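You operate a simulated robot arm through the tools that you are given. There is no shell and no other tool. Be economical: measure what you need, move in short steps, check, and stop when the job is done.

You run a simulated robot arm. Do the job below in one go: nothing can be reset, and whatever is moved stays where it is left.

JOB
Take the small yellow carton on the top of the front table and put it away on the top of the low shelf under the workbench. Then switch the switch on the vacuum on. Then turn the rate dial to 1. Then take the small blue carton on the top of the small table and put it away on the top of the low shelf under the workbench. Then take the beacon from the middle board of the back shelves and leave it on the bottom board of the back shelves. Then stack the yellow paint can from the lower board of the side shelves on top of the blue paint can. Then fetch the yellow filter and set it on the top of the small table. Then put the red cap from the left end of the back table in the drain pan. Keep to this order. Set down upright: small yellow carton, small blue carton.

The check looks at the end state, three seconds after you hand in, the way a careful person would. Anything else that was tipped, shoved, dropped, spilled or broken makes it a failure. Lids that push on must go on centred and level and be pressed home; caps that screw on are set level and turned clockwise until they are tight.

ROBOT AND FRAMES
A 7-joint arm with a two-finger parallel gripper on a trunk, on a base that drives. Base frame: it is fixed to the floor where the robot stands at the start and does not move with it; the origin is under the middle of the robot, x ahead of it, y to its left, z up; the surface under the hand at the start is at about z = 880. Lengths are in mm, angles in degrees, forces in N, time in s.
With the tool pointing down near the work surface it reaches from about 340 to 780 mm from the robot's upright axis, wherever it stands. Its first joint turns from -143.0 to 143.0 degrees. Places, roughly: beacon (6x6x14 cm) [-9400, 2900, 1300]; bottom board of the back shelves [-9500, 2100, 600]; drain pan [-5750, -250, 250]; paint can [-8750, 3250, 750]; rate dial [-7700, 500, 300]; red cap [-9000, -3000, 1000]; small blue carton [-9500, 1000, 500]; small yellow carton [500, 0, 1000]; switch on the vacuum [-7600, -1400, 700]; top of the low shelf under the workbench [-200, 2600, 300]; top of the small table [-9500, 900, 600]; yellow filter [-9000, -3250, 1000]. Payload 3 kg.
The tool frame sits at the grasp point between the pads (the TCP): z along the fingers, y along the line on which they close. The tips reach 30 mm beyond it. Largest opening 110 mm; finger width 20, thickness 10; the body of the gripper, 48 by 112 mm, starts 55 mm behind the TCP.
Orientation is that of the tool frame in the base frame, as a unit quaternion [w, x, y, z]. With the fingers straight down and closing along the base's y, the tool's x points along the base's -x, its y along +y and its z along -z.

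CONTROLS
- The arm moves only by the tool servo_tool. Its argument "increments" is a list of rows, each a list of 7 numbers: the shift along the base's x, y, z in mm, then the turn, a rotation vector about the base's x, y, z in degrees, then the finger opening in mm, from 0 to 110. In form: [[x, y, z, ax, ay, az, jaw], ...]. A call has 1 to 20 rows; each row is the pose to reach, as a shift and turn from the pose commanded when the call began. Rows are played at 5 a second. More than 50 mm and 8.6 degrees between two rows, or a gripper value outside its range, and nothing of the call is played. Where a pose cannot be reached the arm comes as near as it can. A force on the tool above 40 N (or 10 N above the force at the start of the call, whichever is more), or a blocked arm, ends the call early, and 0.2 s more pass. Each finger travels about 153 mm/s and halts on what it meets, pressing with about 32 N; the grip force reading is that of the motor and also rises with nothing between the fingers. The clock runs only during rows and for 0.2 s after the last one: add rows that repeat a pose to give the fingers time. It gives the time, the measured TCP pose, the force on the tool (base axes), the opening and the grip force at its end, in the units of the frame above (readings bear some noise), with the torque about the TCP (base axes, N m) and any sound that the robot's microphone picked up.
- Cameras (640 x 400 px; columns grow to the right, rows downward): "scene" is now at [549.5, 207.1, 1280.9]; the picture's right is [-0.00, -0.17, 0.99], its down [-0.36, 0.92, 0.16] and it looks along [-0.93, -0.35, -0.06] (base axes); focal length 214 px, centre (320, 200). "wrist" rides on the gripper at [72, 17, -103] in the tool frame; the picture's right is [-0.23, 0.97, 0.00], its down [-0.76, -0.18, -0.62] and it looks along [-0.61, -0.14, 0.78] (tool axes); focal length 222 px, centre (320, 200). There is no depth. A picture from a camera that has moved, and an enlarged one, comes with that camera's place and axes in the base frame and with its lens.
- capture(camera): a new picture of that camera. It takes no simulated time.
- raise_lower(by): slides the trunk up (or, below 0, down) by that many mm; the arm and the scene camera ride with it, the base frame stays. It gives what a move gives, with no picture.
- steer(legs): drives the robot by 1 to 6 legs, each [ahead, turn to the left] in mm and degrees, along the robot's own axes; the way and the turn of a leg run together, so that a leg with both is an arc; at most 1500 mm and 180 degrees a leg. The arm and the cameras ride along, it lands a little off, and it stops where it bumps. It gives what a move gives.
- head_to(pan, tilt): turns the head with the scene camera to pan (to the left, within 80 degrees either way) and tilt (down, from -29 to 69), counted from straight ahead of the robot. It gives what a move gives.
- close_up(camera, box): a new picture of the part [left, top, right, bottom] of that camera's present view, enlarged. It takes no simulated time.
- close_job(): hands the job in; it is judged then, once.

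Go step by step. Nothing tells you exact positions but the pictures and the camera data: compare them with the known pose of the tool, close in by small moves and look again before you grip or let go. The budget is 207 turns and 200 pictures, counting those below and the enlarged ones. Unless the task says otherwise, let go and move clear before handing in, and close with one line.

The tools are called after ">>>" as a command line: name --pt "numbers of a row" for each row, then --argument value for the rest, lists and objects as JSON in quotes. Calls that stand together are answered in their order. servo_tool: Moves the arm, as the interface text tells. Its arguments: {"type":"object","properties":{"increments":{"type":"array","items":{"type":"array","items":{"type":"number"}}}},"required":["increments"]} The other tools are called the same way: raise_lower (by) slides the trunk up or down; steer (legs) drives the base; head_to (pan, tilt) turns the head that bears the scene camera; capture (camera) takes a picture; close_up (camera, box) takes an enlarged picture of a part of a camera's view; close_job () hands the job in.

At the start:

```text
time_s: 0.0
tcp_pos: [538.7, 262.1, 1159.8]
orientation: [0.0, 0.003, 1.0, 0.0]
contact_force: [0.1, 0.6, -0.1]
torque: [0.0, 0.0, 0.01]
gripper_width: 110.1
gripper_force: 0.0
trunk travel left (down, up): [-275.0, 215.0]
robot x, y, heading: [3.0, 16.7, 0.1]
head pan, tilt: [-80.2, 68.8]
```

scene: 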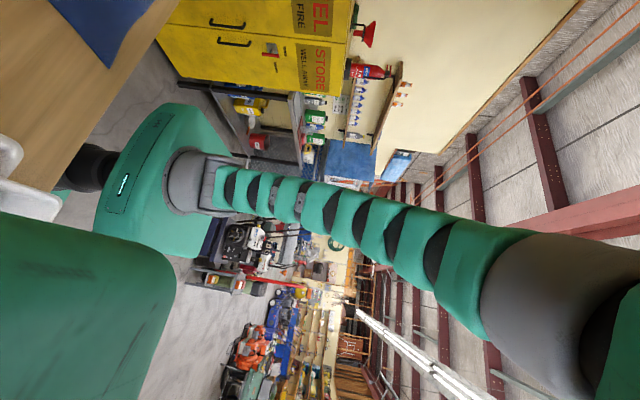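
wrist: 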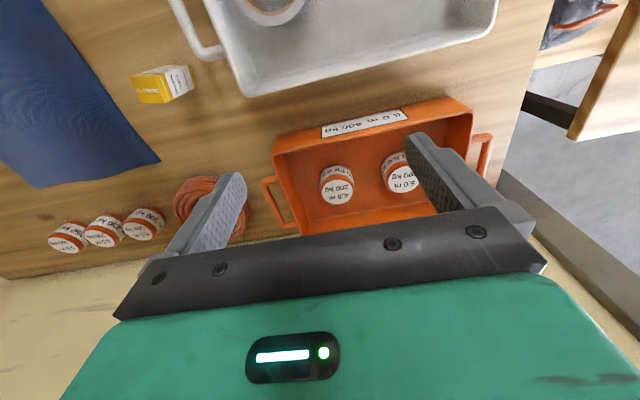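

The yellow carton shows at upper left of the wrist view, roughly at (483, 38, 900). I'll turn the head to look at the front table.

>>> head_to --pan 0 --tilt 35

>>> capture --camera "scene"

>>> close_up --camera "wrist" --box '[80, 40, 240, 140]'

```text
time_s: 1.5
tcp_pos: [538.5, 262.5, 1161.0]
orientation: [0.001, 0.002, 1.0, 0.0]
contact_force: [-0.6, -0.4, -0.1]
torque: [0.02, -0.02, -0.02]
gripper_width: 110.1
gripper_force: 0.0
trunk travel left (down, up): [-275.0, 215.0]
robot x, y, heading: [-1.0, 17.5, -0.2]
head pan, tilt: [0.0, 35.0]
```

```text
197 pictures are left
camera scene: at [593.4, 261.9, 1202.8], right [-0.01, -1.0, 0.0], down [-0.82, 0.01, 0.57], along [-0.57, 0.0, -0.82], focal length 214 px, centre (320, 200)
```

scene: 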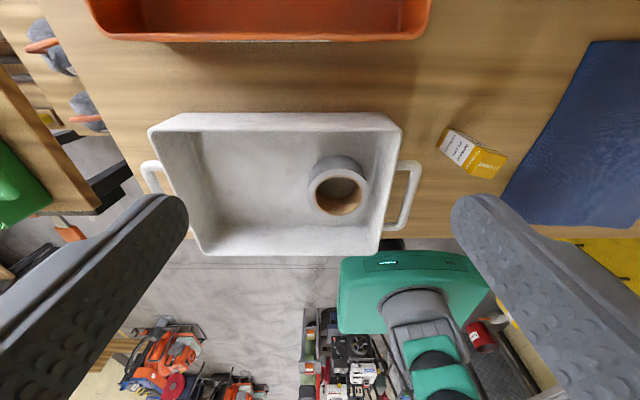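

```text
4.00 times, centred on (160, 90) of wrist
camera zoom: at [465.1, 279.0, 1264.5], right [0.23, 0.97, 0.0], down [0.76, -0.18, 0.62], along [0.61, -0.15, -0.78], focal length 888 px, centre (960, 640)
```

zoom: 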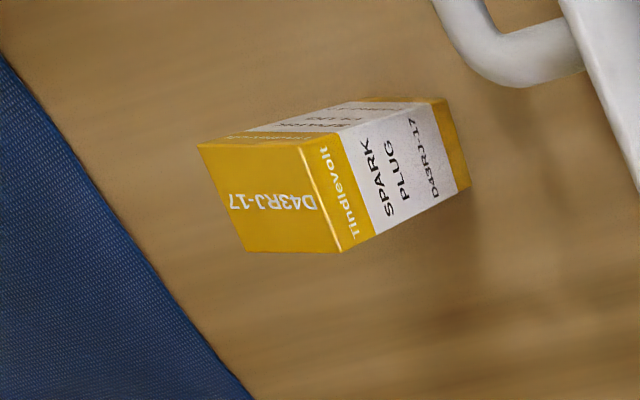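

The carton stands upright, about 30×30×90, centred near (480, 60), turned about -14°. The scene camera rides by the hand, so I'll look left toward the workbench and its low shelf before choosing the grasp.

>>> head_to --pan 80 --tilt 20

>>> capture --camera "scene"

```text
time_s: 3.1
tcp_pos: [539.1, 262.7, 1160.6]
orientation: [-0.001, 0.002, 1.0, 0.0]
contact_force: [0.8, -0.6, 0.4]
torque: [0.02, 0.02, -0.04]
gripper_width: 110.0
gripper_force: 0.1
trunk travel left (down, up): [-275.0, 215.0]
robot x, y, heading: [1.1, 15.0, -0.1]
head pan, tilt: [80.0, 20.0]
```

```text
195 pictures are left
camera scene: at [617.8, 353.5, 1274.6], right [0.0, -0.17, -0.98], down [-0.94, -0.33, 0.06], along [-0.34, 0.93, -0.16], focal length 214 px, centre (320, 200)
```

scene: 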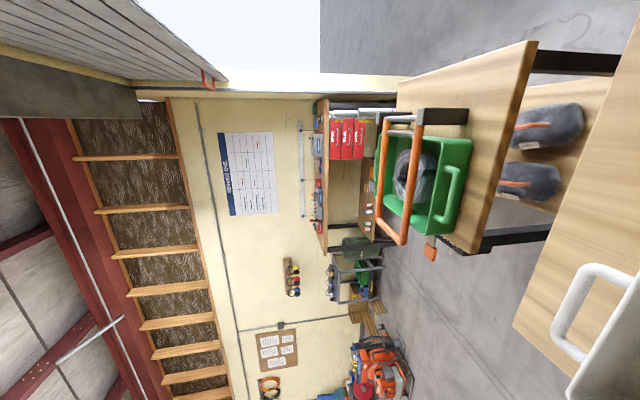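

The bench by the wall lies behind the green tub; I'll zoom on it.

>>> close_up --camera "scene" --box '[290, 80, 450, 330]'

```text
1.60 times, centred on (370, 205) of scene
camera zoom: at [617.8, 353.5, 1274.6], right [0.0, -0.17, -0.98], down [-0.94, -0.33, 0.06], along [-0.34, 0.93, -0.16], focal length 343 px, centre (240, 192)
```

zoom: 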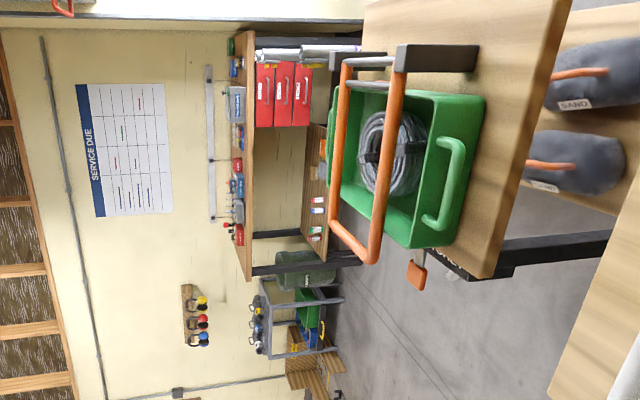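

The workbench stands by the wall with a low shelf about 500 mm under its top, so a forward-tilted grasp (45°) suits both pick and place. I'll back up a bit, then tilt the tool and move to a pregrasp point.

>>> steer --legs '[[-150, 0]]'

>>> head_to --pan 0 --tilt 20

```text
time_s: 4.4
tcp_pos: [389.6, 261.9, 1161.1]
orientation: [-0.001, 0.003, 1.0, 0.001]
contact_force: [0.6, 0.6, 0.4]
torque: [0.0, 0.06, -0.01]
gripper_width: 110.1
gripper_force: 0.1
trunk travel left (down, up): [-275.0, 215.0]
robot x, y, heading: [-149.4, 19.1, 0.1]
head pan, tilt: [80.0, 20.0]
```

```text
time_s: 6.0
tcp_pos: [390.8, 262.1, 1160.6]
orientation: [0.0, 0.003, 1.0, 0.0]
contact_force: [-0.6, -0.1, 0.2]
torque: [-0.04, 0.0, 0.01]
gripper_width: 110.1
gripper_force: 0.1
trunk travel left (down, up): [-275.0, 215.0]
robot x, y, heading: [-148.4, 17.4, -0.1]
head pan, tilt: [0.0, 20.0]
```

>>> servo_tool --pt "0 -30 0 -0.7 -5.6 -1.7 110" --pt "0 -60 0 -1.4 -11.2 -3.3 100" --pt "0 -90 0 -2.1 -16.8 -5 90" --pt "0 -120 0 -2.8 -22.4 -6.7 80" --pt "0 -150 0 -3.5 -28 -8.3 70" --pt "0 -180 -20 -4.1 -33.6 -10 60" --pt "0 -180 -50 -4.8 -39.2 -11.6 60" --pt "0 -180 -90 -5.5 -44.8 -13.3 60" --pt "1 -180 -123 -5.5 -44.8 -13.3 60"

>>> capture --camera "wrist"

>>> capture --camera "scene"

```text
time_s: 8.0
tcp_pos: [389.6, 81.5, 1036.4]
orientation: [0.381, 0.116, 0.916, -0.046]
contact_force: [-0.5, -0.1, 0.4]
torque: [-0.03, 0.01, -0.04]
gripper_width: 60.0
gripper_force: 0.1
trunk travel left (down, up): [-275.0, 215.0]
robot x, y, heading: [-145.8, 14.9, 0.1]
head pan, tilt: [0.0, 20.0]
```

```text
193 pictures are left
camera wrist: at [272.4, 127.2, 1058.6], right [0.4, 0.9, 0.17], down [0.05, -0.2, 0.98], along [0.92, -0.38, -0.12], focal length 222 px, centre (320, 200)
```

wrist: 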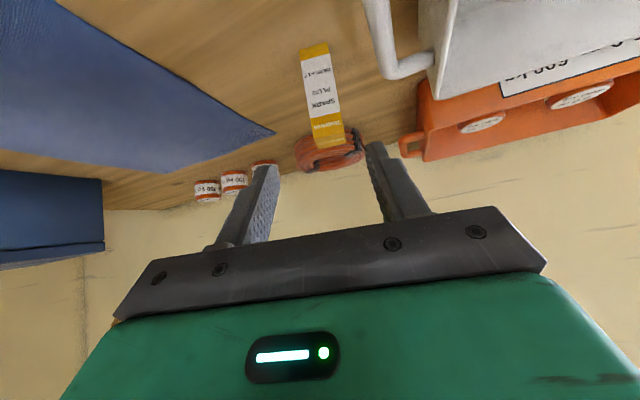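

```text
192 pictures are left
camera scene: at [418.6, 73.2, 1117.7], right [-0.25, -0.97, -0.01], down [-0.88, 0.23, -0.42], along [0.41, -0.1, -0.91], focal length 214 px, centre (320, 200)
```

scene: 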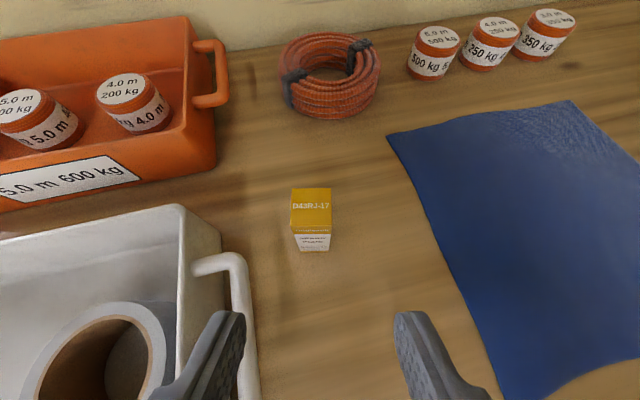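

Carton centre by both views is near (482, 65). I'll slide in along the tool axis.

>>> servo_tool --pt "23 -2 -23 0 0 0 60" --pt "46 -7 -46 0 0 0 60" --pt "69 -12 -69 0 0 0 60" --pt "82 -15 -81 0 0 0 60"

>>> capture --camera "scene"

>>> capture --camera "wrist"

```text
time_s: 9.0
tcp_pos: [471.8, 66.8, 956.4]
orientation: [0.38, 0.116, 0.916, -0.045]
contact_force: [-0.7, -0.4, -0.2]
torque: [-0.01, -0.01, 0.01]
gripper_width: 59.7
gripper_force: 0.0
trunk travel left (down, up): [-275.0, 215.0]
robot x, y, heading: [-147.4, 20.2, 0.2]
head pan, tilt: [0.0, 20.0]
```

```text
191 pictures are left
camera scene: at [501.1, 58.7, 1038.3], right [-0.25, -0.97, -0.01], down [-0.88, 0.23, -0.42], along [0.41, -0.1, -0.91], focal length 214 px, centre (320, 200)
```

scene: 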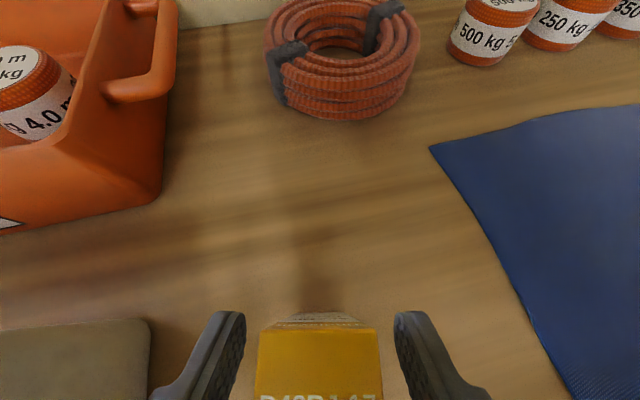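

```text
190 pictures are left
camera wrist: at [354.9, 112.8, 979.3], right [0.4, 0.9, 0.17], down [0.05, -0.2, 0.98], along [0.92, -0.38, -0.12], focal length 222 px, centre (320, 200)
```

wrist: 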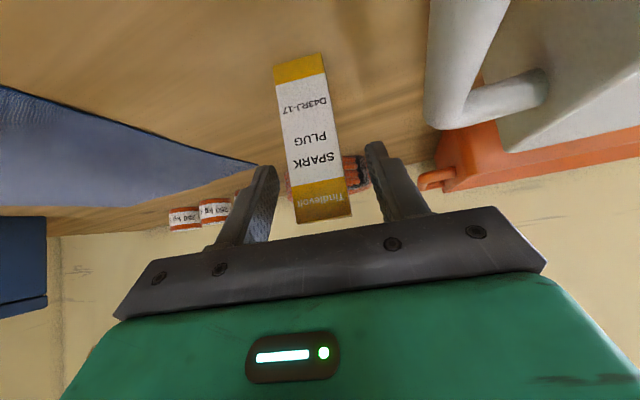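

>>> servo_tool --pt "11 -2 -11 0 0 0 60" --pt "11 -2 -11 0 0 0 30" --pt "11 -2 -11 0 0 0 10" --pt "11 -2 -11 0 0 0 10" --pt "11 -2 10 0 0 0 10" --pt "11 -2 40 0 0 0 10"

>>> capture --camera "scene"

>>> capture --camera "wrist"

```text
time_s: 10.4
tcp_pos: [483.3, 64.2, 997.7]
orientation: [0.38, 0.115, 0.917, -0.046]
contact_force: [0.0, -0.2, -1.4]
torque: [-0.01, -0.01, -0.03]
gripper_width: 29.6
gripper_force: 31.8
trunk travel left (down, up): [-275.0, 215.0]
robot x, y, heading: [-150.4, 17.0, 0.2]
head pan, tilt: [0.0, 20.0]
```

```text
189 pictures are left
camera scene: at [512.8, 56.4, 1078.8], right [-0.25, -0.97, 0.0], down [-0.88, 0.23, -0.42], along [0.41, -0.1, -0.91], focal length 214 px, centre (320, 200)
```

scene: 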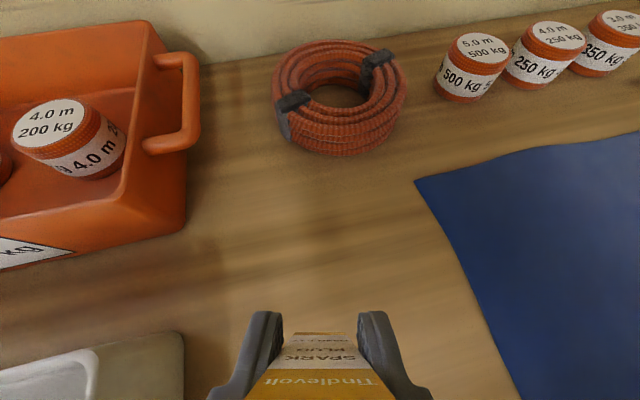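

```text
188 pictures are left
camera wrist: at [366.5, 110.3, 1020.0], right [0.4, 0.9, 0.16], down [0.05, -0.2, 0.98], along [0.92, -0.38, -0.12], focal length 222 px, centre (320, 200)
```

wrist: 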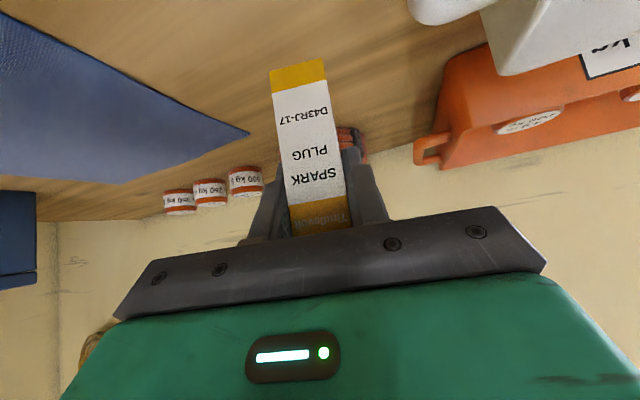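

Carton is held upright (29.6 mm). I'll lift it, back off, turn left and drive toward the workbench, then look.

>>> servo_tool --pt "-30 0 40 0 0 0 10" --pt "-60 0 80 0 0 0 10" --pt "-90 0 120 0 0 0 10"

>>> steer --legs '[[-250, 0], [0, 90], [700, 0]]'

>>> head_to --pan 0 --tilt -25

>>> capture --camera "scene"

>>> capture --camera "wrist"

```text
time_s: 11.2
tcp_pos: [391.6, 66.3, 1116.0]
orientation: [0.38, 0.116, 0.917, -0.046]
contact_force: [0.5, 0.4, -1.2]
torque: [-0.03, 0.0, 0.02]
gripper_width: 29.2
gripper_force: 32.0
trunk travel left (down, up): [-275.0, 215.0]
robot x, y, heading: [-144.1, 19.4, -0.0]
head pan, tilt: [0.0, 20.0]
```

```text
time_s: 20.4
tcp_pos: [-445.4, 1266.6, 1116.5]
orientation: [0.301, -0.566, 0.73, 0.237]
contact_force: [-0.8, 0.5, -0.3]
torque: [-0.03, 0.01, -0.02]
gripper_width: 29.3
gripper_force: 31.7
trunk travel left (down, up): [-275.0, 215.0]
robot x, y, heading: [-383.7, 728.2, 89.8]
head pan, tilt: [0.0, 20.0]
```

```text
time_s: 21.5
tcp_pos: [-445.8, 1267.3, 1116.3]
orientation: [0.301, -0.565, 0.731, 0.236]
contact_force: [0.2, -0.1, -1.7]
torque: [-0.02, -0.03, 0.02]
gripper_width: 30.0
gripper_force: 31.6
trunk travel left (down, up): [-275.0, 215.0]
robot x, y, heading: [-385.1, 728.2, 89.8]
head pan, tilt: [0.0, -25.0]
```

```text
187 pictures are left
camera scene: at [-427.8, 1325.9, 1261.5], right [0.97, -0.25, 0.0], down [-0.09, -0.33, -0.94], along [0.23, 0.91, -0.34], focal length 214 px, centre (320, 200)
```

scene: 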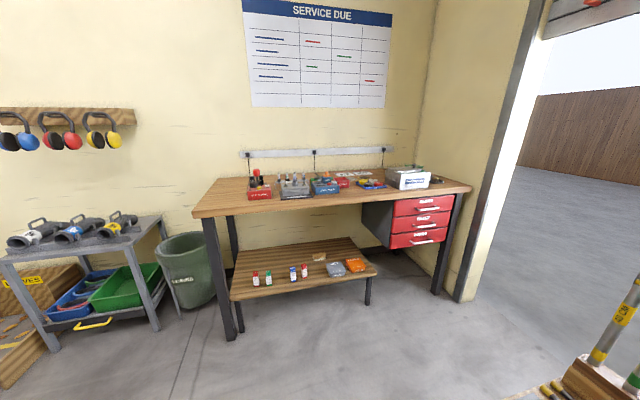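

```text
186 pictures are left
camera wrist: at [-492.9, 1149.9, 1139.0], right [-0.9, 0.4, 0.17], down [0.2, 0.05, 0.98], along [0.38, 0.92, -0.12], focal length 222 px, centre (320, 200)
```

wrist: 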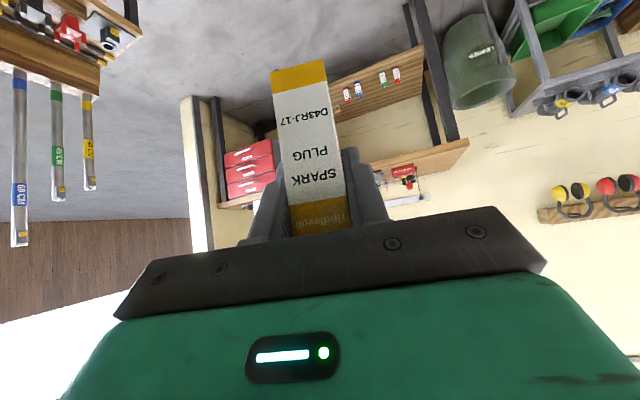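

The bench shelf (z≈300) spans about x −690…235 with front edge y≈2395; there is a clear spot near (−165, 2455) between the small bottles and the grey box. I'll drive up and square to it.

>>> steer --legs '[[0, -10], [1020, 0], [0, 10]]'

>>> raise_lower --by -270

>>> capture --camera "scene"

```text
time_s: 28.1
tcp_pos: [-291.6, 2264.3, 1117.3]
orientation: [0.298, -0.575, 0.723, 0.241]
contact_force: [0.2, -0.3, -0.4]
torque: [0.0, 0.02, -0.02]
gripper_width: 29.4
gripper_force: 32.0
trunk travel left (down, up): [-275.0, 215.0]
robot x, y, heading: [-215.3, 1723.0, 91.1]
head pan, tilt: [0.0, -25.0]
```

```text
time_s: 30.9
tcp_pos: [-291.5, 2265.1, 847.2]
orientation: [0.298, -0.575, 0.723, 0.24]
contact_force: [-0.1, 0.2, 0.6]
torque: [0.01, -0.01, 0.01]
gripper_width: 29.4
gripper_force: 31.8
trunk travel left (down, up): [-5.0, 485.0]
robot x, y, heading: [-216.8, 1725.1, 91.2]
head pan, tilt: [0.0, -25.0]
```

```text
185 pictures are left
camera scene: at [-275.8, 2323.9, 992.0], right [0.97, -0.22, 0.0], down [-0.08, -0.33, -0.94], along [0.21, 0.92, -0.34], focal length 214 px, centre (320, 200)
```

scene: 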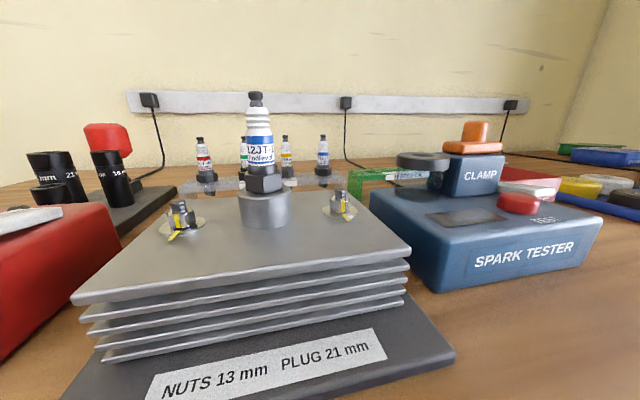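

>>> servo_tool --pt "15 -20 -45 0 0 0 10" --pt "30 -40 -90 0 0 0 10" --pt "45 -40 -135 0 0 0 10" --pt "60 -40 -180 0 0 0 10" --pt "75 -40 -225 0 0 0 10" --pt "90 -40 -270 0 0 0 10" --pt "100 -40 -315 0 0 0 10" --pt "100 -40 -360 0 0 0 10" --pt "100 -40 -400 0 0 0 10"

>>> capture --camera "scene"

>>> capture --camera "wrist"

```text
refused: row 1 steps farther than a row can; nothing moved
```

```text
184 pictures are left
camera scene: at [-275.8, 2323.9, 992.0], right [0.97, -0.22, 0.0], down [-0.08, -0.33, -0.94], along [0.21, 0.92, -0.34], focal length 214 px, centre (320, 200)
```

scene: 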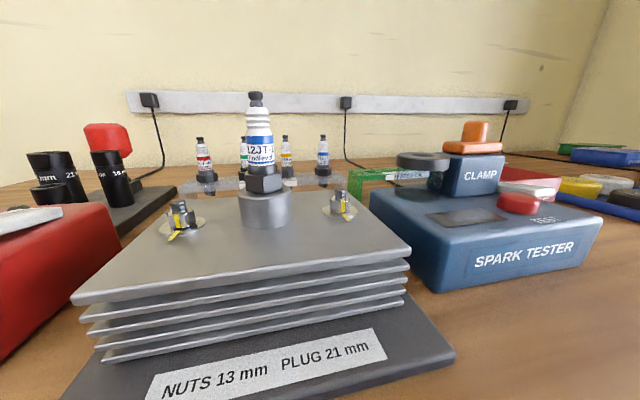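

```text
183 pictures are left
camera wrist: at [-336.4, 2146.4, 869.5], right [-0.91, 0.37, 0.17], down [0.2, 0.05, 0.98], along [0.36, 0.93, -0.12], focal length 222 px, centre (320, 200)
```

wrist: 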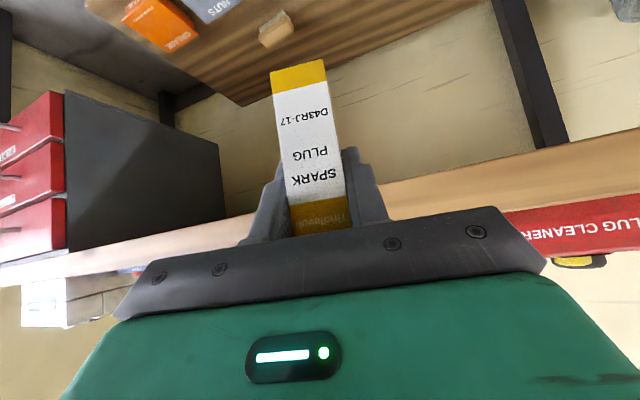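

>>> servo_tool --pt "5 -25 -30 0 0 0 10" --pt "15 -45 -70 0 0 0 10" --pt "25 -45 -115 0 0 0 10" --pt "35 -45 -160 0 0 0 10" --pt "45 -45 -205 0 0 0 10" --pt "55 -45 -250 0 0 0 10" --pt "65 -45 -295 0 0 0 10" --pt "75 -45 -340 0 0 0 10" --pt "85 -45 -380 0 0 0 10"

>>> capture --camera "scene"

>>> capture --camera "wrist"

```text
time_s: 32.9
tcp_pos: [-221.7, 2274.4, 502.7]
orientation: [0.299, -0.574, 0.723, 0.241]
contact_force: [-0.5, -0.5, -0.5]
torque: [0.01, -0.02, 0.01]
gripper_width: 29.5
gripper_force: 31.9
out of reach, approached as far as the arm can: row 3, 4, 5, 6, 7, 8, 9
trunk travel left (down, up): [-5.0, 485.0]
robot x, y, heading: [-213.3, 1728.2, 91.4]
head pan, tilt: [0.0, -25.0]
```

```text
182 pictures are left
camera scene: at [-206.6, 2333.8, 647.3], right [0.97, -0.22, -0.01], down [-0.08, -0.33, -0.94], along [0.21, 0.92, -0.34], focal length 214 px, centre (320, 200)
```

scene: 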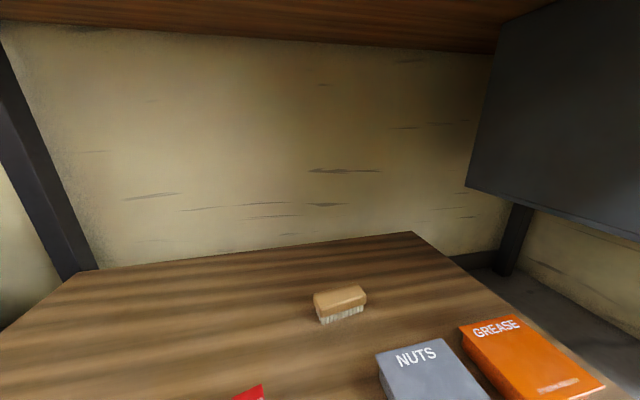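

```text
181 pictures are left
camera wrist: at [-267.4, 2156.3, 524.8], right [-0.91, 0.37, 0.17], down [0.2, 0.05, 0.98], along [0.36, 0.93, -0.13], focal length 222 px, centre (320, 200)
```

wrist: 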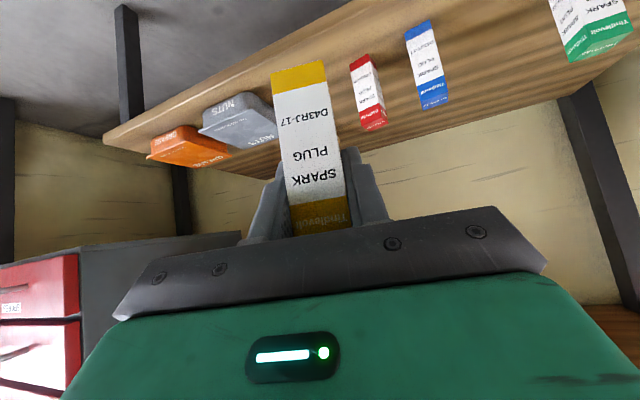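

>>> head_to --pan 0 --tilt 5

>>> capture --camera "scene"

```text
time_s: 33.9
tcp_pos: [-222.5, 2273.3, 502.8]
orientation: [0.297, -0.576, 0.723, 0.24]
contact_force: [1.0, 0.1, 0.2]
torque: [0.03, 0.03, 0.0]
gripper_width: 29.4
gripper_force: 32.0
trunk travel left (down, up): [-5.0, 485.0]
robot x, y, heading: [-214.5, 1723.2, 91.1]
head pan, tilt: [0.0, 5.0]
```

```text
180 pictures are left
camera scene: at [-210.4, 2318.0, 602.1], right [0.97, -0.22, 0.0], down [-0.17, -0.75, -0.64], along [0.14, 0.63, -0.77], focal length 214 px, centre (320, 200)
```

scene: 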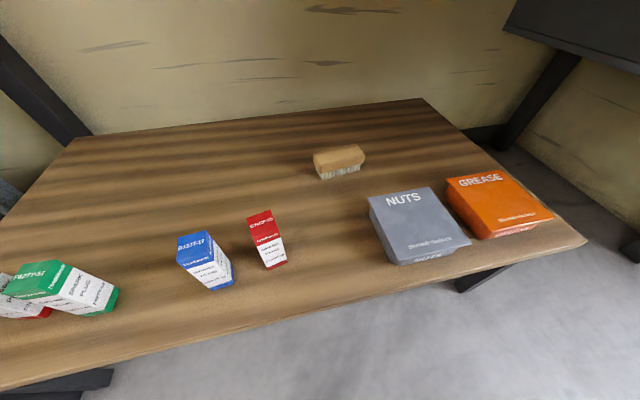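

>>> servo_tool --pt "20 40 0 0 0 0 10" --pt "40 80 0 0 0 0 10"

```text
time_s: 34.5
tcp_pos: [-180.5, 2353.3, 501.8]
orientation: [0.297, -0.576, 0.723, 0.239]
contact_force: [0.2, 0.1, -0.4]
torque: [-0.05, 0.01, -0.02]
gripper_width: 29.6
gripper_force: 31.9
trunk travel left (down, up): [-5.0, 485.0]
robot x, y, heading: [-213.0, 1721.8, 91.4]
head pan, tilt: [0.0, 5.0]
```

>>> servo_tool --pt "7 33 -33 0 0 0 10" --pt "14 66 -66 0 0 0 10" --pt "20 102 -98 0 0 0 10"

>>> capture --camera "scene"

>>> capture --camera "wrist"

```text
time_s: 35.2
tcp_pos: [-163.0, 2456.7, 405.1]
orientation: [0.298, -0.574, 0.724, 0.24]
contact_force: [0.6, -0.1, -0.8]
torque: [0.0, 0.0, 0.04]
gripper_width: 29.5
gripper_force: 31.7
trunk travel left (down, up): [-5.0, 485.0]
robot x, y, heading: [-214.6, 1721.9, 91.5]
head pan, tilt: [0.0, 5.0]
```

```text
179 pictures are left
camera scene: at [-151.5, 2499.8, 504.4], right [0.97, -0.22, -0.01], down [-0.17, -0.75, -0.64], along [0.14, 0.63, -0.77], focal length 214 px, centre (320, 200)
```

scene: 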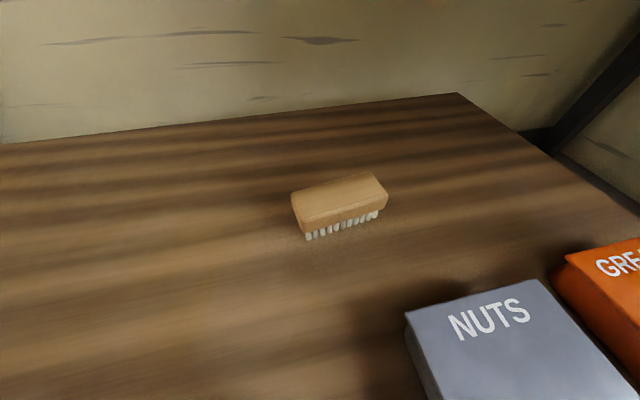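

```text
178 pictures are left
camera wrist: at [-208.5, 2337.9, 427.5], right [-0.91, 0.37, 0.17], down [0.2, 0.06, 0.98], along [0.36, 0.93, -0.13], focal length 222 px, centre (320, 200)
```

wrist: 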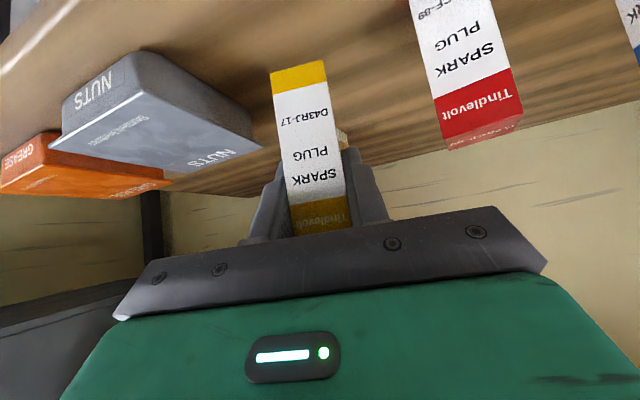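

>>> servo_tool --pt "0 0 -15 0 0 0 10" --pt "0 0 -27 0 0 0 10" --pt "0 0 -32 0 0 0 10" --pt "0 0 -35 0 0 0 10" --pt "0 0 -38 0 0 0 10" --pt "0 0 -41 0 0 0 10" --pt "0 0 -44 0 0 0 10" --pt "0 0 -47 0 0 0 10" --pt "0 0 -50 0 0 0 10"

```text
time_s: 37.2
tcp_pos: [-161.9, 2456.2, 358.0]
orientation: [0.3, -0.574, 0.722, 0.242]
contact_force: [0.2, 4.2, 33.3]
torque: [0.08, -0.07, -0.01]
gripper_width: 30.0
gripper_force: 31.5
trunk travel left (down, up): [-5.0, 485.0]
robot x, y, heading: [-212.7, 1725.9, 91.3]
head pan, tilt: [0.0, 5.0]
```

>>> servo_tool --pt "0 0 3 0 0 0 10" --pt "0 0 3 0 0 0 40" --pt "0 0 3 0 0 0 60" --pt "0 0 3 0 0 0 60" --pt "-5 -21 24 0 0 0 60" --pt "-10 -42 46 0 0 0 60" --pt "-17 -70 75 0 0 0 60" --pt "-24 -100 105 0 0 0 60"

>>> capture --camera "scene"

>>> capture --camera "wrist"

```text
time_s: 39.0
tcp_pos: [-187.0, 2356.0, 459.1]
orientation: [0.297, -0.575, 0.724, 0.24]
contact_force: [0.7, 0.8, -0.3]
torque: [-0.02, 0.03, 0.01]
gripper_width: 60.2
gripper_force: 0.1
trunk travel left (down, up): [-5.0, 485.0]
robot x, y, heading: [-213.6, 1726.6, 91.4]
head pan, tilt: [0.0, 5.0]
```

```text
177 pictures are left
camera scene: at [-175.0, 2398.3, 558.6], right [0.97, -0.22, 0.0], down [-0.17, -0.75, -0.64], along [0.14, 0.63, -0.77], focal length 214 px, centre (320, 200)
```

scene: 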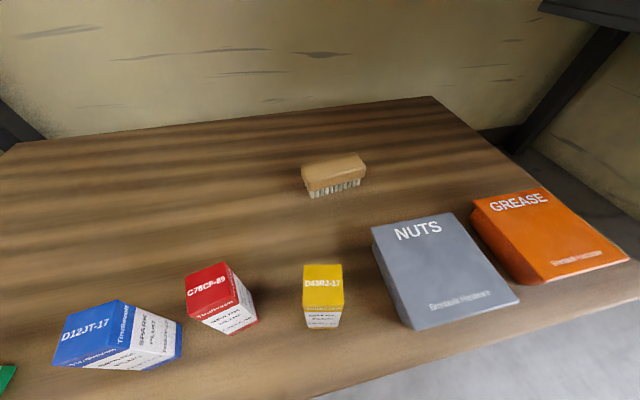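

```text
176 pictures are left
camera wrist: at [-231.9, 2236.3, 481.9], right [-0.91, 0.37, 0.16], down [0.2, 0.06, 0.98], along [0.36, 0.93, -0.13], focal length 222 px, centre (320, 200)
```

wrist: 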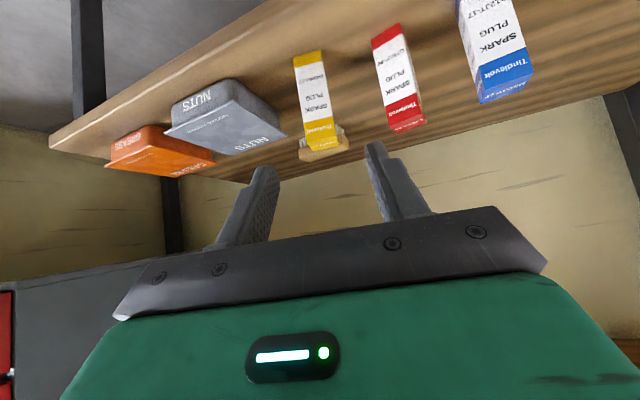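

Carton is upright on the shelf. Next I back out, raise the arm to a travel pose, turn toward −x and look at the route to the vacuum.

>>> steer --legs '[[-400, 0]]'

>>> raise_lower --by 270

>>> servo_tool --pt "0 0 45 0 0 0 60" --pt "0 0 90 0 0 0 60" --pt "0 0 135 0 0 0 60" --pt "0 0 180 0 0 0 60" --pt "0 -15 225 0 0 0 60" --pt "0 -30 270 0 0 0 60" --pt "0 -50 310 0 0 0 60" --pt "0 -80 345 0 0 0 60" --pt "0 -110 380 0 0 0 60"

>>> steer --legs '[[0, 88]]'

>>> head_to --pan 0 --tilt -28

>>> capture --camera "scene"

```text
time_s: 41.5
tcp_pos: [-177.2, 1953.1, 459.3]
orientation: [0.298, -0.575, 0.723, 0.241]
contact_force: [-0.1, 0.0, 0.8]
torque: [-0.03, 0.02, 0.01]
gripper_width: 59.9
gripper_force: 0.1
trunk travel left (down, up): [-5.0, 485.0]
robot x, y, heading: [-209.5, 1322.0, 91.2]
head pan, tilt: [0.0, 5.0]
```

```text
time_s: 44.3
tcp_pos: [-177.1, 1954.7, 729.0]
orientation: [0.297, -0.575, 0.723, 0.24]
contact_force: [-0.6, -0.2, -1.2]
torque: [-0.01, -0.02, 0.0]
gripper_width: 59.8
gripper_force: 0.1
trunk travel left (down, up): [-275.0, 215.0]
robot x, y, heading: [-205.5, 1325.9, 90.9]
head pan, tilt: [0.0, 5.0]
```

```text
time_s: 46.3
tcp_pos: [-176.9, 1843.2, 1107.1]
orientation: [0.297, -0.574, 0.724, 0.239]
contact_force: [0.1, 0.2, -0.8]
torque: [-0.02, 0.02, 0.02]
gripper_width: 60.1
gripper_force: 0.0
trunk travel left (down, up): [-275.0, 215.0]
robot x, y, heading: [-208.1, 1324.8, 91.3]
head pan, tilt: [0.0, 5.0]
```

```text
time_s: 50.8
tcp_pos: [-727.4, 1368.6, 1108.4]
orientation: [-0.048, 0.916, -0.12, -0.38]
contact_force: [-0.2, -0.1, 1.0]
torque: [0.0, 0.0, -0.01]
gripper_width: 60.1
gripper_force: 0.1
trunk travel left (down, up): [-275.0, 215.0]
robot x, y, heading: [-208.7, 1367.2, 178.5]
head pan, tilt: [0.0, 5.0]
stopped in leg 1: the robot was blocked; the commanded pose is now the measured one
```

```text
time_s: 51.8
tcp_pos: [-728.1, 1369.9, 1108.0]
orientation: [-0.047, 0.916, -0.12, -0.38]
contact_force: [-0.2, -0.3, 0.1]
torque: [0.01, 0.05, 0.0]
gripper_width: 59.9
gripper_force: 0.1
trunk travel left (down, up): [-275.0, 215.0]
robot x, y, heading: [-208.5, 1369.3, 178.7]
head pan, tilt: [0.0, -28.0]
```

```text
175 pictures are left
camera scene: at [-785.5, 1385.5, 1258.6], right [0.26, 0.97, 0.0], down [0.28, -0.08, -0.96], along [-0.92, 0.24, -0.29], focal length 214 px, centre (320, 200)
```

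scene: 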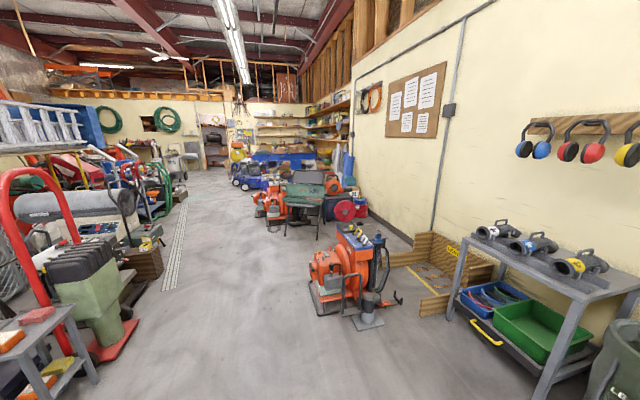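

The turn bumped something behind the robot at the end. I'll pull forward and look back to check what it was.

>>> steer --legs '[[500, 0]]'

>>> head_to --pan 80 --tilt 10

>>> capture --camera "scene"

```text
time_s: 54.7
tcp_pos: [-1229.2, 1380.5, 1108.6]
orientation: [-0.048, 0.916, -0.121, -0.381]
contact_force: [0.7, 0.6, 0.6]
torque: [-0.01, 0.01, 0.03]
gripper_width: 60.0
gripper_force: 0.0
trunk travel left (down, up): [-275.0, 215.0]
robot x, y, heading: [-711.1, 1379.6, 178.7]
head pan, tilt: [0.0, -28.0]
```

```text
time_s: 56.2
tcp_pos: [-1230.2, 1380.5, 1109.1]
orientation: [-0.048, 0.916, -0.12, -0.38]
contact_force: [-0.3, 0.2, 0.5]
torque: [0.0, 0.02, -0.02]
gripper_width: 60.0
gripper_force: 0.1
trunk travel left (down, up): [-275.0, 215.0]
robot x, y, heading: [-710.7, 1380.0, 178.8]
head pan, tilt: [80.0, 10.0]
```

```text
174 pictures are left
camera scene: at [-1238.2, 1288.6, 1256.9], right [-0.63, 0.34, -0.7], down [0.74, -0.02, -0.68], along [-0.25, -0.94, -0.24], focal length 214 px, centre (320, 200)
```

scene: 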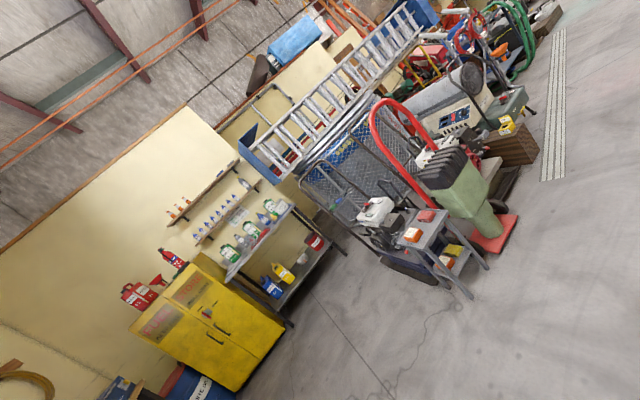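

>>> steer --legs '[[0, 165]]'

>>> head_to --pan 0 --tilt -20

>>> capture --camera "scene"

```text
time_s: 62.4
tcp_pos: [-261.5, 1109.0, 1110.4]
orientation: [0.354, 0.362, 0.849, -0.147]
contact_force: [-0.4, 0.0, -0.1]
torque: [-0.02, 0.03, -0.04]
gripper_width: 59.8
gripper_force: 0.1
trunk travel left (down, up): [-275.0, 215.0]
robot x, y, heading: [-746.9, 1325.2, -30.3]
head pan, tilt: [80.0, 10.0]
stopped in leg 1: the robot was blocked; the commanded pose is now the measured one
```

```text
time_s: 63.9
tcp_pos: [-262.6, 1108.0, 1109.6]
orientation: [0.353, 0.362, 0.85, -0.147]
contact_force: [-0.6, 0.0, 0.3]
torque: [-0.01, -0.02, 0.01]
gripper_width: 60.2
gripper_force: 0.1
trunk travel left (down, up): [-275.0, 215.0]
robot x, y, heading: [-747.5, 1321.3, -30.5]
head pan, tilt: [0.0, -20.0]
```

```text
173 pictures are left
camera scene: at [-219.7, 1063.9, 1247.1], right [-0.72, -0.7, -0.01], down [-0.29, 0.31, -0.91], along [0.63, -0.65, -0.42], focal length 214 px, centre (320, 200)
```

scene: 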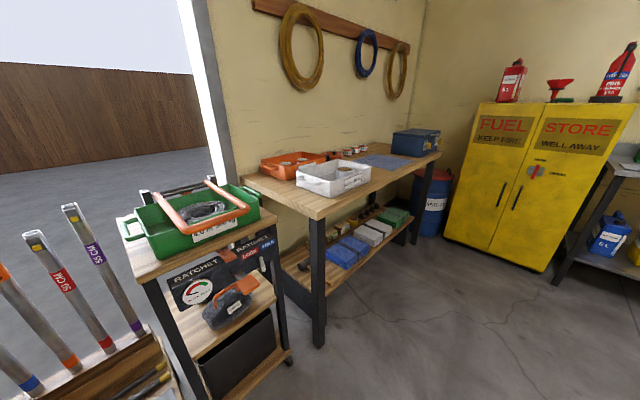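

Nothing visible is knocked over (rack, tables all upright). I'll pull clear and turn right toward −x, and look at the floor ahead.

>>> steer --legs '[[250, 0], [0, -150]]'

>>> capture --camera "scene"

>>> capture --camera "wrist"

```text
time_s: 71.1
tcp_pos: [-1029.0, 1013.0, 1112.3]
orientation: [-0.003, 0.923, -0.018, -0.385]
contact_force: [0.3, 0.6, -0.4]
torque: [0.02, 0.03, 0.0]
gripper_width: 60.0
gripper_force: 0.1
trunk travel left (down, up): [-275.0, 215.0]
robot x, y, heading: [-511.1, 1126.2, -168.7]
head pan, tilt: [0.0, -20.0]
stopped in leg 2: the robot was blocked; the commanded pose is now the measured one
```

```text
172 pictures are left
camera scene: at [-1088.5, 1016.9, 1249.3], right [0.04, 1.0, -0.01], down [0.42, -0.02, -0.91], along [-0.91, 0.03, -0.42], focal length 214 px, centre (320, 200)
```

scene: 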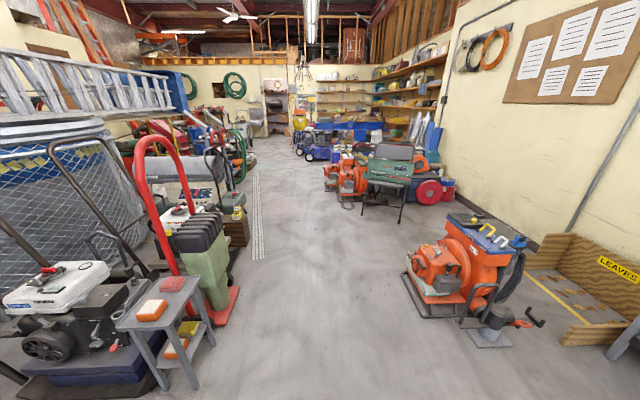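

```text
171 pictures are left
camera wrist: at [-907.2, 991.9, 1134.0], right [-0.2, -0.97, 0.17], down [-0.09, 0.19, 0.98], along [-0.98, 0.18, -0.12], focal length 222 px, centre (320, 200)
```

wrist: 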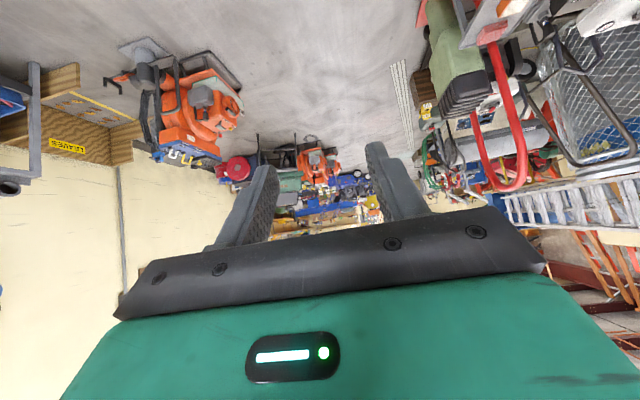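

These stops seem to come just from long turns (open floor all round). The central aisle along y≈1050 is clear; I'll drive down it in stages.

>>> steer --legs '[[0, -9.5], [1500, 0], [1300, 0]]'

>>> capture --camera "scene"

```text
time_s: 85.4
tcp_pos: [-3859.3, 1046.3, 1112.5]
orientation: [-0.038, 0.918, -0.099, -0.382]
contact_force: [-0.3, 0.1, -0.1]
torque: [0.02, 0.01, -0.06]
gripper_width: 60.0
gripper_force: 0.1
trunk travel left (down, up): [-275.0, 215.0]
robot x, y, heading: [-3331.8, 1070.8, -178.7]
head pan, tilt: [0.0, -20.0]
```

```text
170 pictures are left
camera scene: at [-3916.9, 1059.3, 1248.6], right [0.21, 0.98, -0.01], down [0.41, -0.09, -0.91], along [-0.89, 0.19, -0.42], focal length 214 px, centre (320, 200)
```

scene: 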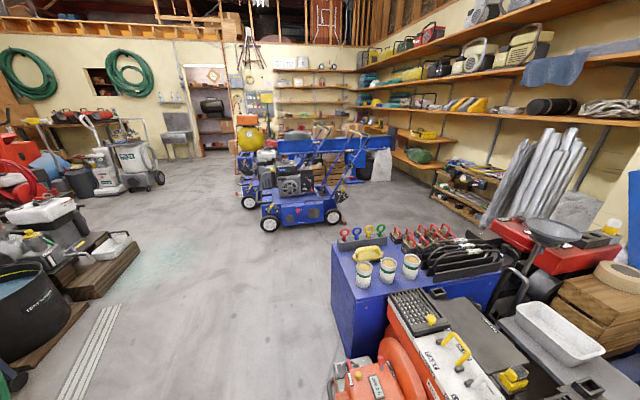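

>>> close_up --camera "scene" --box '[0, 90, 200, 215]'

>>> close_up --camera "scene" --box '[200, 100, 420, 240]'

```text
3.20 times, centred on (100, 152) of scene
camera zoom: at [-3916.9, 1059.3, 1248.6], right [0.21, 0.98, -0.01], down [0.41, -0.09, -0.91], along [-0.89, 0.19, -0.42], focal length 686 px, centre (1024, 352)
```

zoom: 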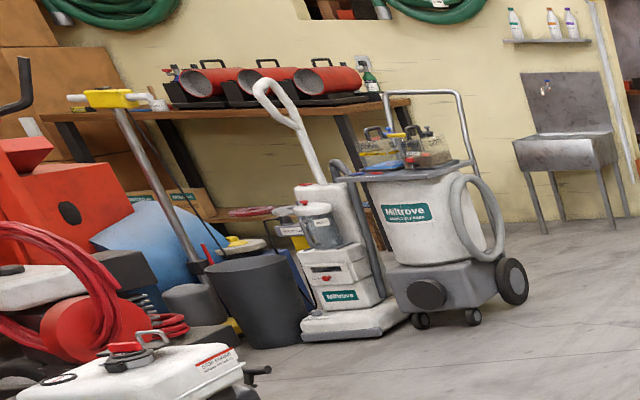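

```text
2.86 times, centred on (310, 170) of scene
camera zoom: at [-3916.9, 1059.3, 1248.6], right [0.21, 0.98, -0.01], down [0.41, -0.09, -0.91], along [-0.89, 0.19, -0.42], focal length 613 px, centre (349, 286)
```

zoom: 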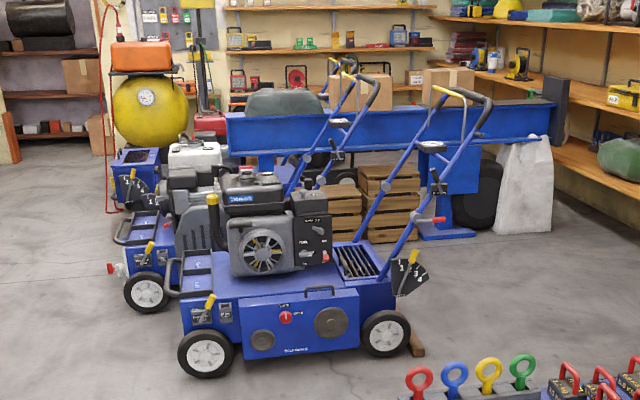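

The upright extractor (vacuum) is at left-far, the blue carts straddle the right side. I'll drive diagonally to about (−5500, 300) and look again.

>>> steer --legs '[[0, 18.3], [1150, 0], [1150, 0], [0, 10]]'

>>> capture --camera "scene"

```text
time_s: 98.4
tcp_pos: [-5927.7, 29.5, 1111.3]
orientation: [0.058, 0.914, 0.132, -0.38]
contact_force: [0.7, -1.2, -0.1]
torque: [0.01, 0.03, -0.02]
gripper_width: 59.8
gripper_force: 0.1
trunk travel left (down, up): [-275.0, 215.0]
robot x, y, heading: [-5474.6, 304.8, -150.2]
head pan, tilt: [0.0, -20.0]
```

```text
167 pictures are left
camera scene: at [-5983.6, 13.5, 1249.2], right [-0.28, 0.96, -0.01], down [0.4, 0.11, -0.91], along [-0.87, -0.26, -0.42], focal length 214 px, centre (320, 200)
```

scene: 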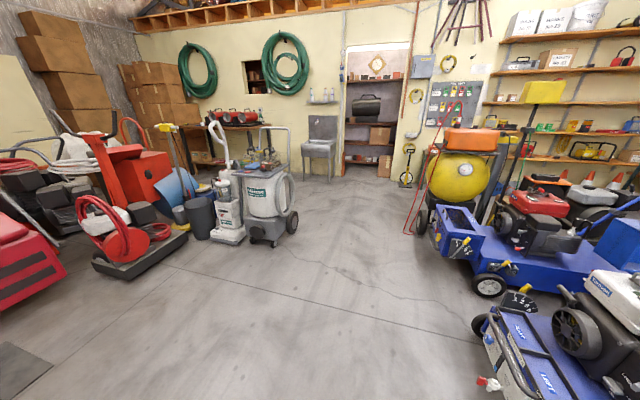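

>>> close_up --camera "scene" --box '[170, 110, 310, 255]'

>>> close_up --camera "scene" --box '[400, 170, 640, 400]'

```text
2.76 times, centred on (240, 182) of scene
camera zoom: at [-5983.6, 13.5, 1249.2], right [-0.28, 0.96, -0.01], down [0.4, 0.11, -0.91], along [-0.87, -0.26, -0.42], focal length 592 px, centre (541, 248)
```

zoom: 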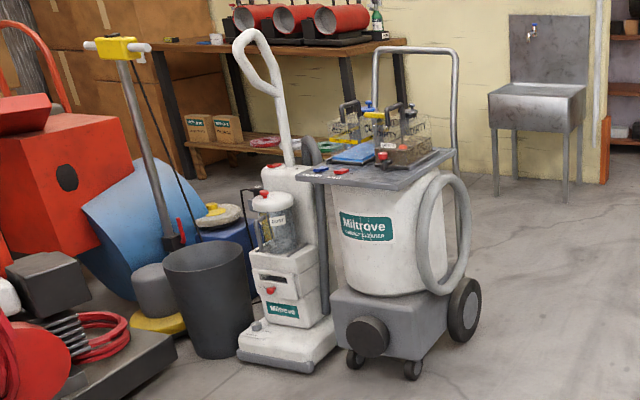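

```text
1.74 times, centred on (520, 285) of scene
camera zoom: at [-5983.6, 13.5, 1249.2], right [-0.28, 0.96, -0.01], down [0.4, 0.11, -0.91], along [-0.87, -0.26, -0.42], focal length 373 px, centre (-28, 52)
```

zoom: 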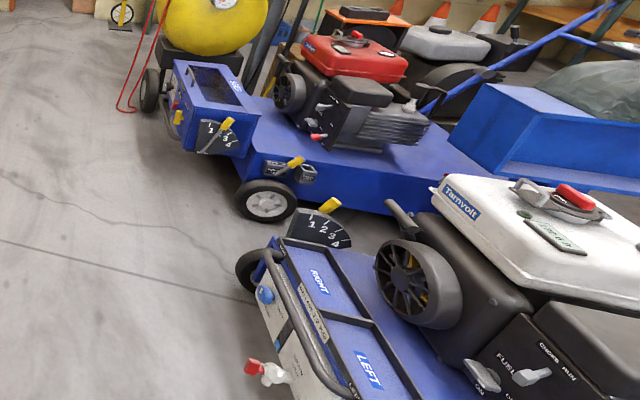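

The switch should be the red one atop the upright white vacuum. I'll turn toward it and go closer.

>>> steer --legs '[[0, 9], [1400, 0]]'

>>> capture --camera "scene"

```text
time_s: 101.6
tcp_pos: [-6095.3, -211.9, 1114.5]
orientation: [0.09, 0.9, 0.207, -0.374]
contact_force: [0.3, -0.4, -0.6]
torque: [0.02, -0.01, -0.03]
gripper_width: 60.1
gripper_force: 0.0
trunk travel left (down, up): [-275.0, 215.0]
robot x, y, heading: [-5698.6, 133.8, -139.3]
head pan, tilt: [0.0, -20.0]
stopped in leg 2: the robot was blocked; the commanded pose is now the measured one
```

```text
164 pictures are left
camera scene: at [-6149.0, -238.4, 1250.5], right [-0.44, 0.9, -0.01], down [0.38, 0.18, -0.91], along [-0.81, -0.4, -0.42], focal length 214 px, centre (320, 200)
```

scene: 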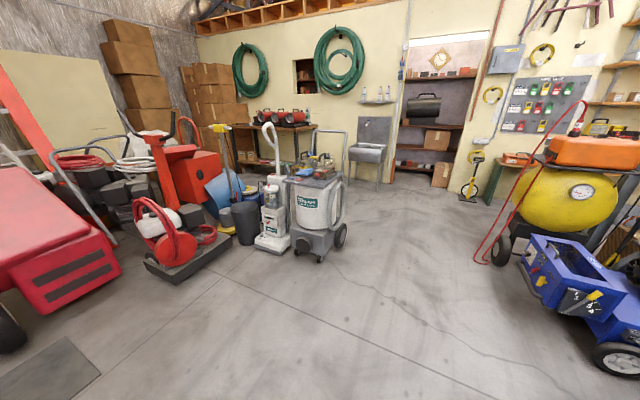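

Bumped early at (−5699, 134). I'll look down beside the robot to see what it touched.

>>> head_to --pan 0 --tilt 62

>>> capture --camera "scene"

>>> head_to --pan 75 --tilt 30

>>> capture --camera "scene"

```text
time_s: 103.2
tcp_pos: [-6096.5, -212.5, 1112.5]
orientation: [0.089, 0.9, 0.206, -0.374]
contact_force: [0.2, 0.1, -0.5]
torque: [0.05, 0.03, -0.01]
gripper_width: 59.9
gripper_force: 0.1
trunk travel left (down, up): [-275.0, 215.0]
robot x, y, heading: [-5695.7, 133.8, -139.4]
head pan, tilt: [0.0, 62.0]
```

```text
163 pictures are left
camera scene: at [-6063.9, -197.3, 1171.9], right [-0.44, 0.9, -0.01], down [0.86, 0.42, 0.29], along [0.26, 0.12, -0.96], focal length 214 px, centre (320, 200)
```

scene: 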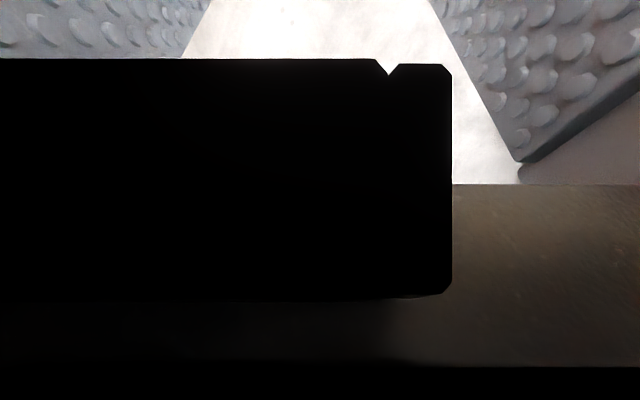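

```text
time_s: 104.7
tcp_pos: [-6095.7, -213.4, 1111.8]
orientation: [0.089, 0.9, 0.206, -0.373]
contact_force: [-0.3, -0.6, 1.2]
torque: [0.0, 0.01, -0.01]
gripper_width: 59.8
gripper_force: 0.1
trunk travel left (down, up): [-275.0, 215.0]
robot x, y, heading: [-5699.6, 136.5, -139.5]
head pan, tilt: [75.0, 30.0]
```

```text
162 pictures are left
camera scene: at [-6027.9, -276.5, 1232.7], right [-0.73, -0.07, -0.68], down [0.42, 0.74, -0.53], along [0.54, -0.67, -0.51], focal length 214 px, centre (320, 200)
```

scene: 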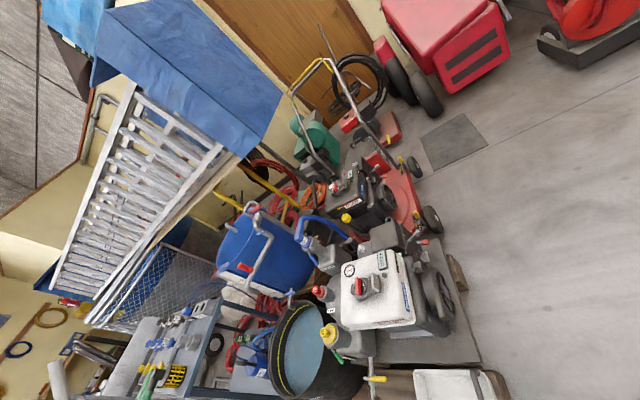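

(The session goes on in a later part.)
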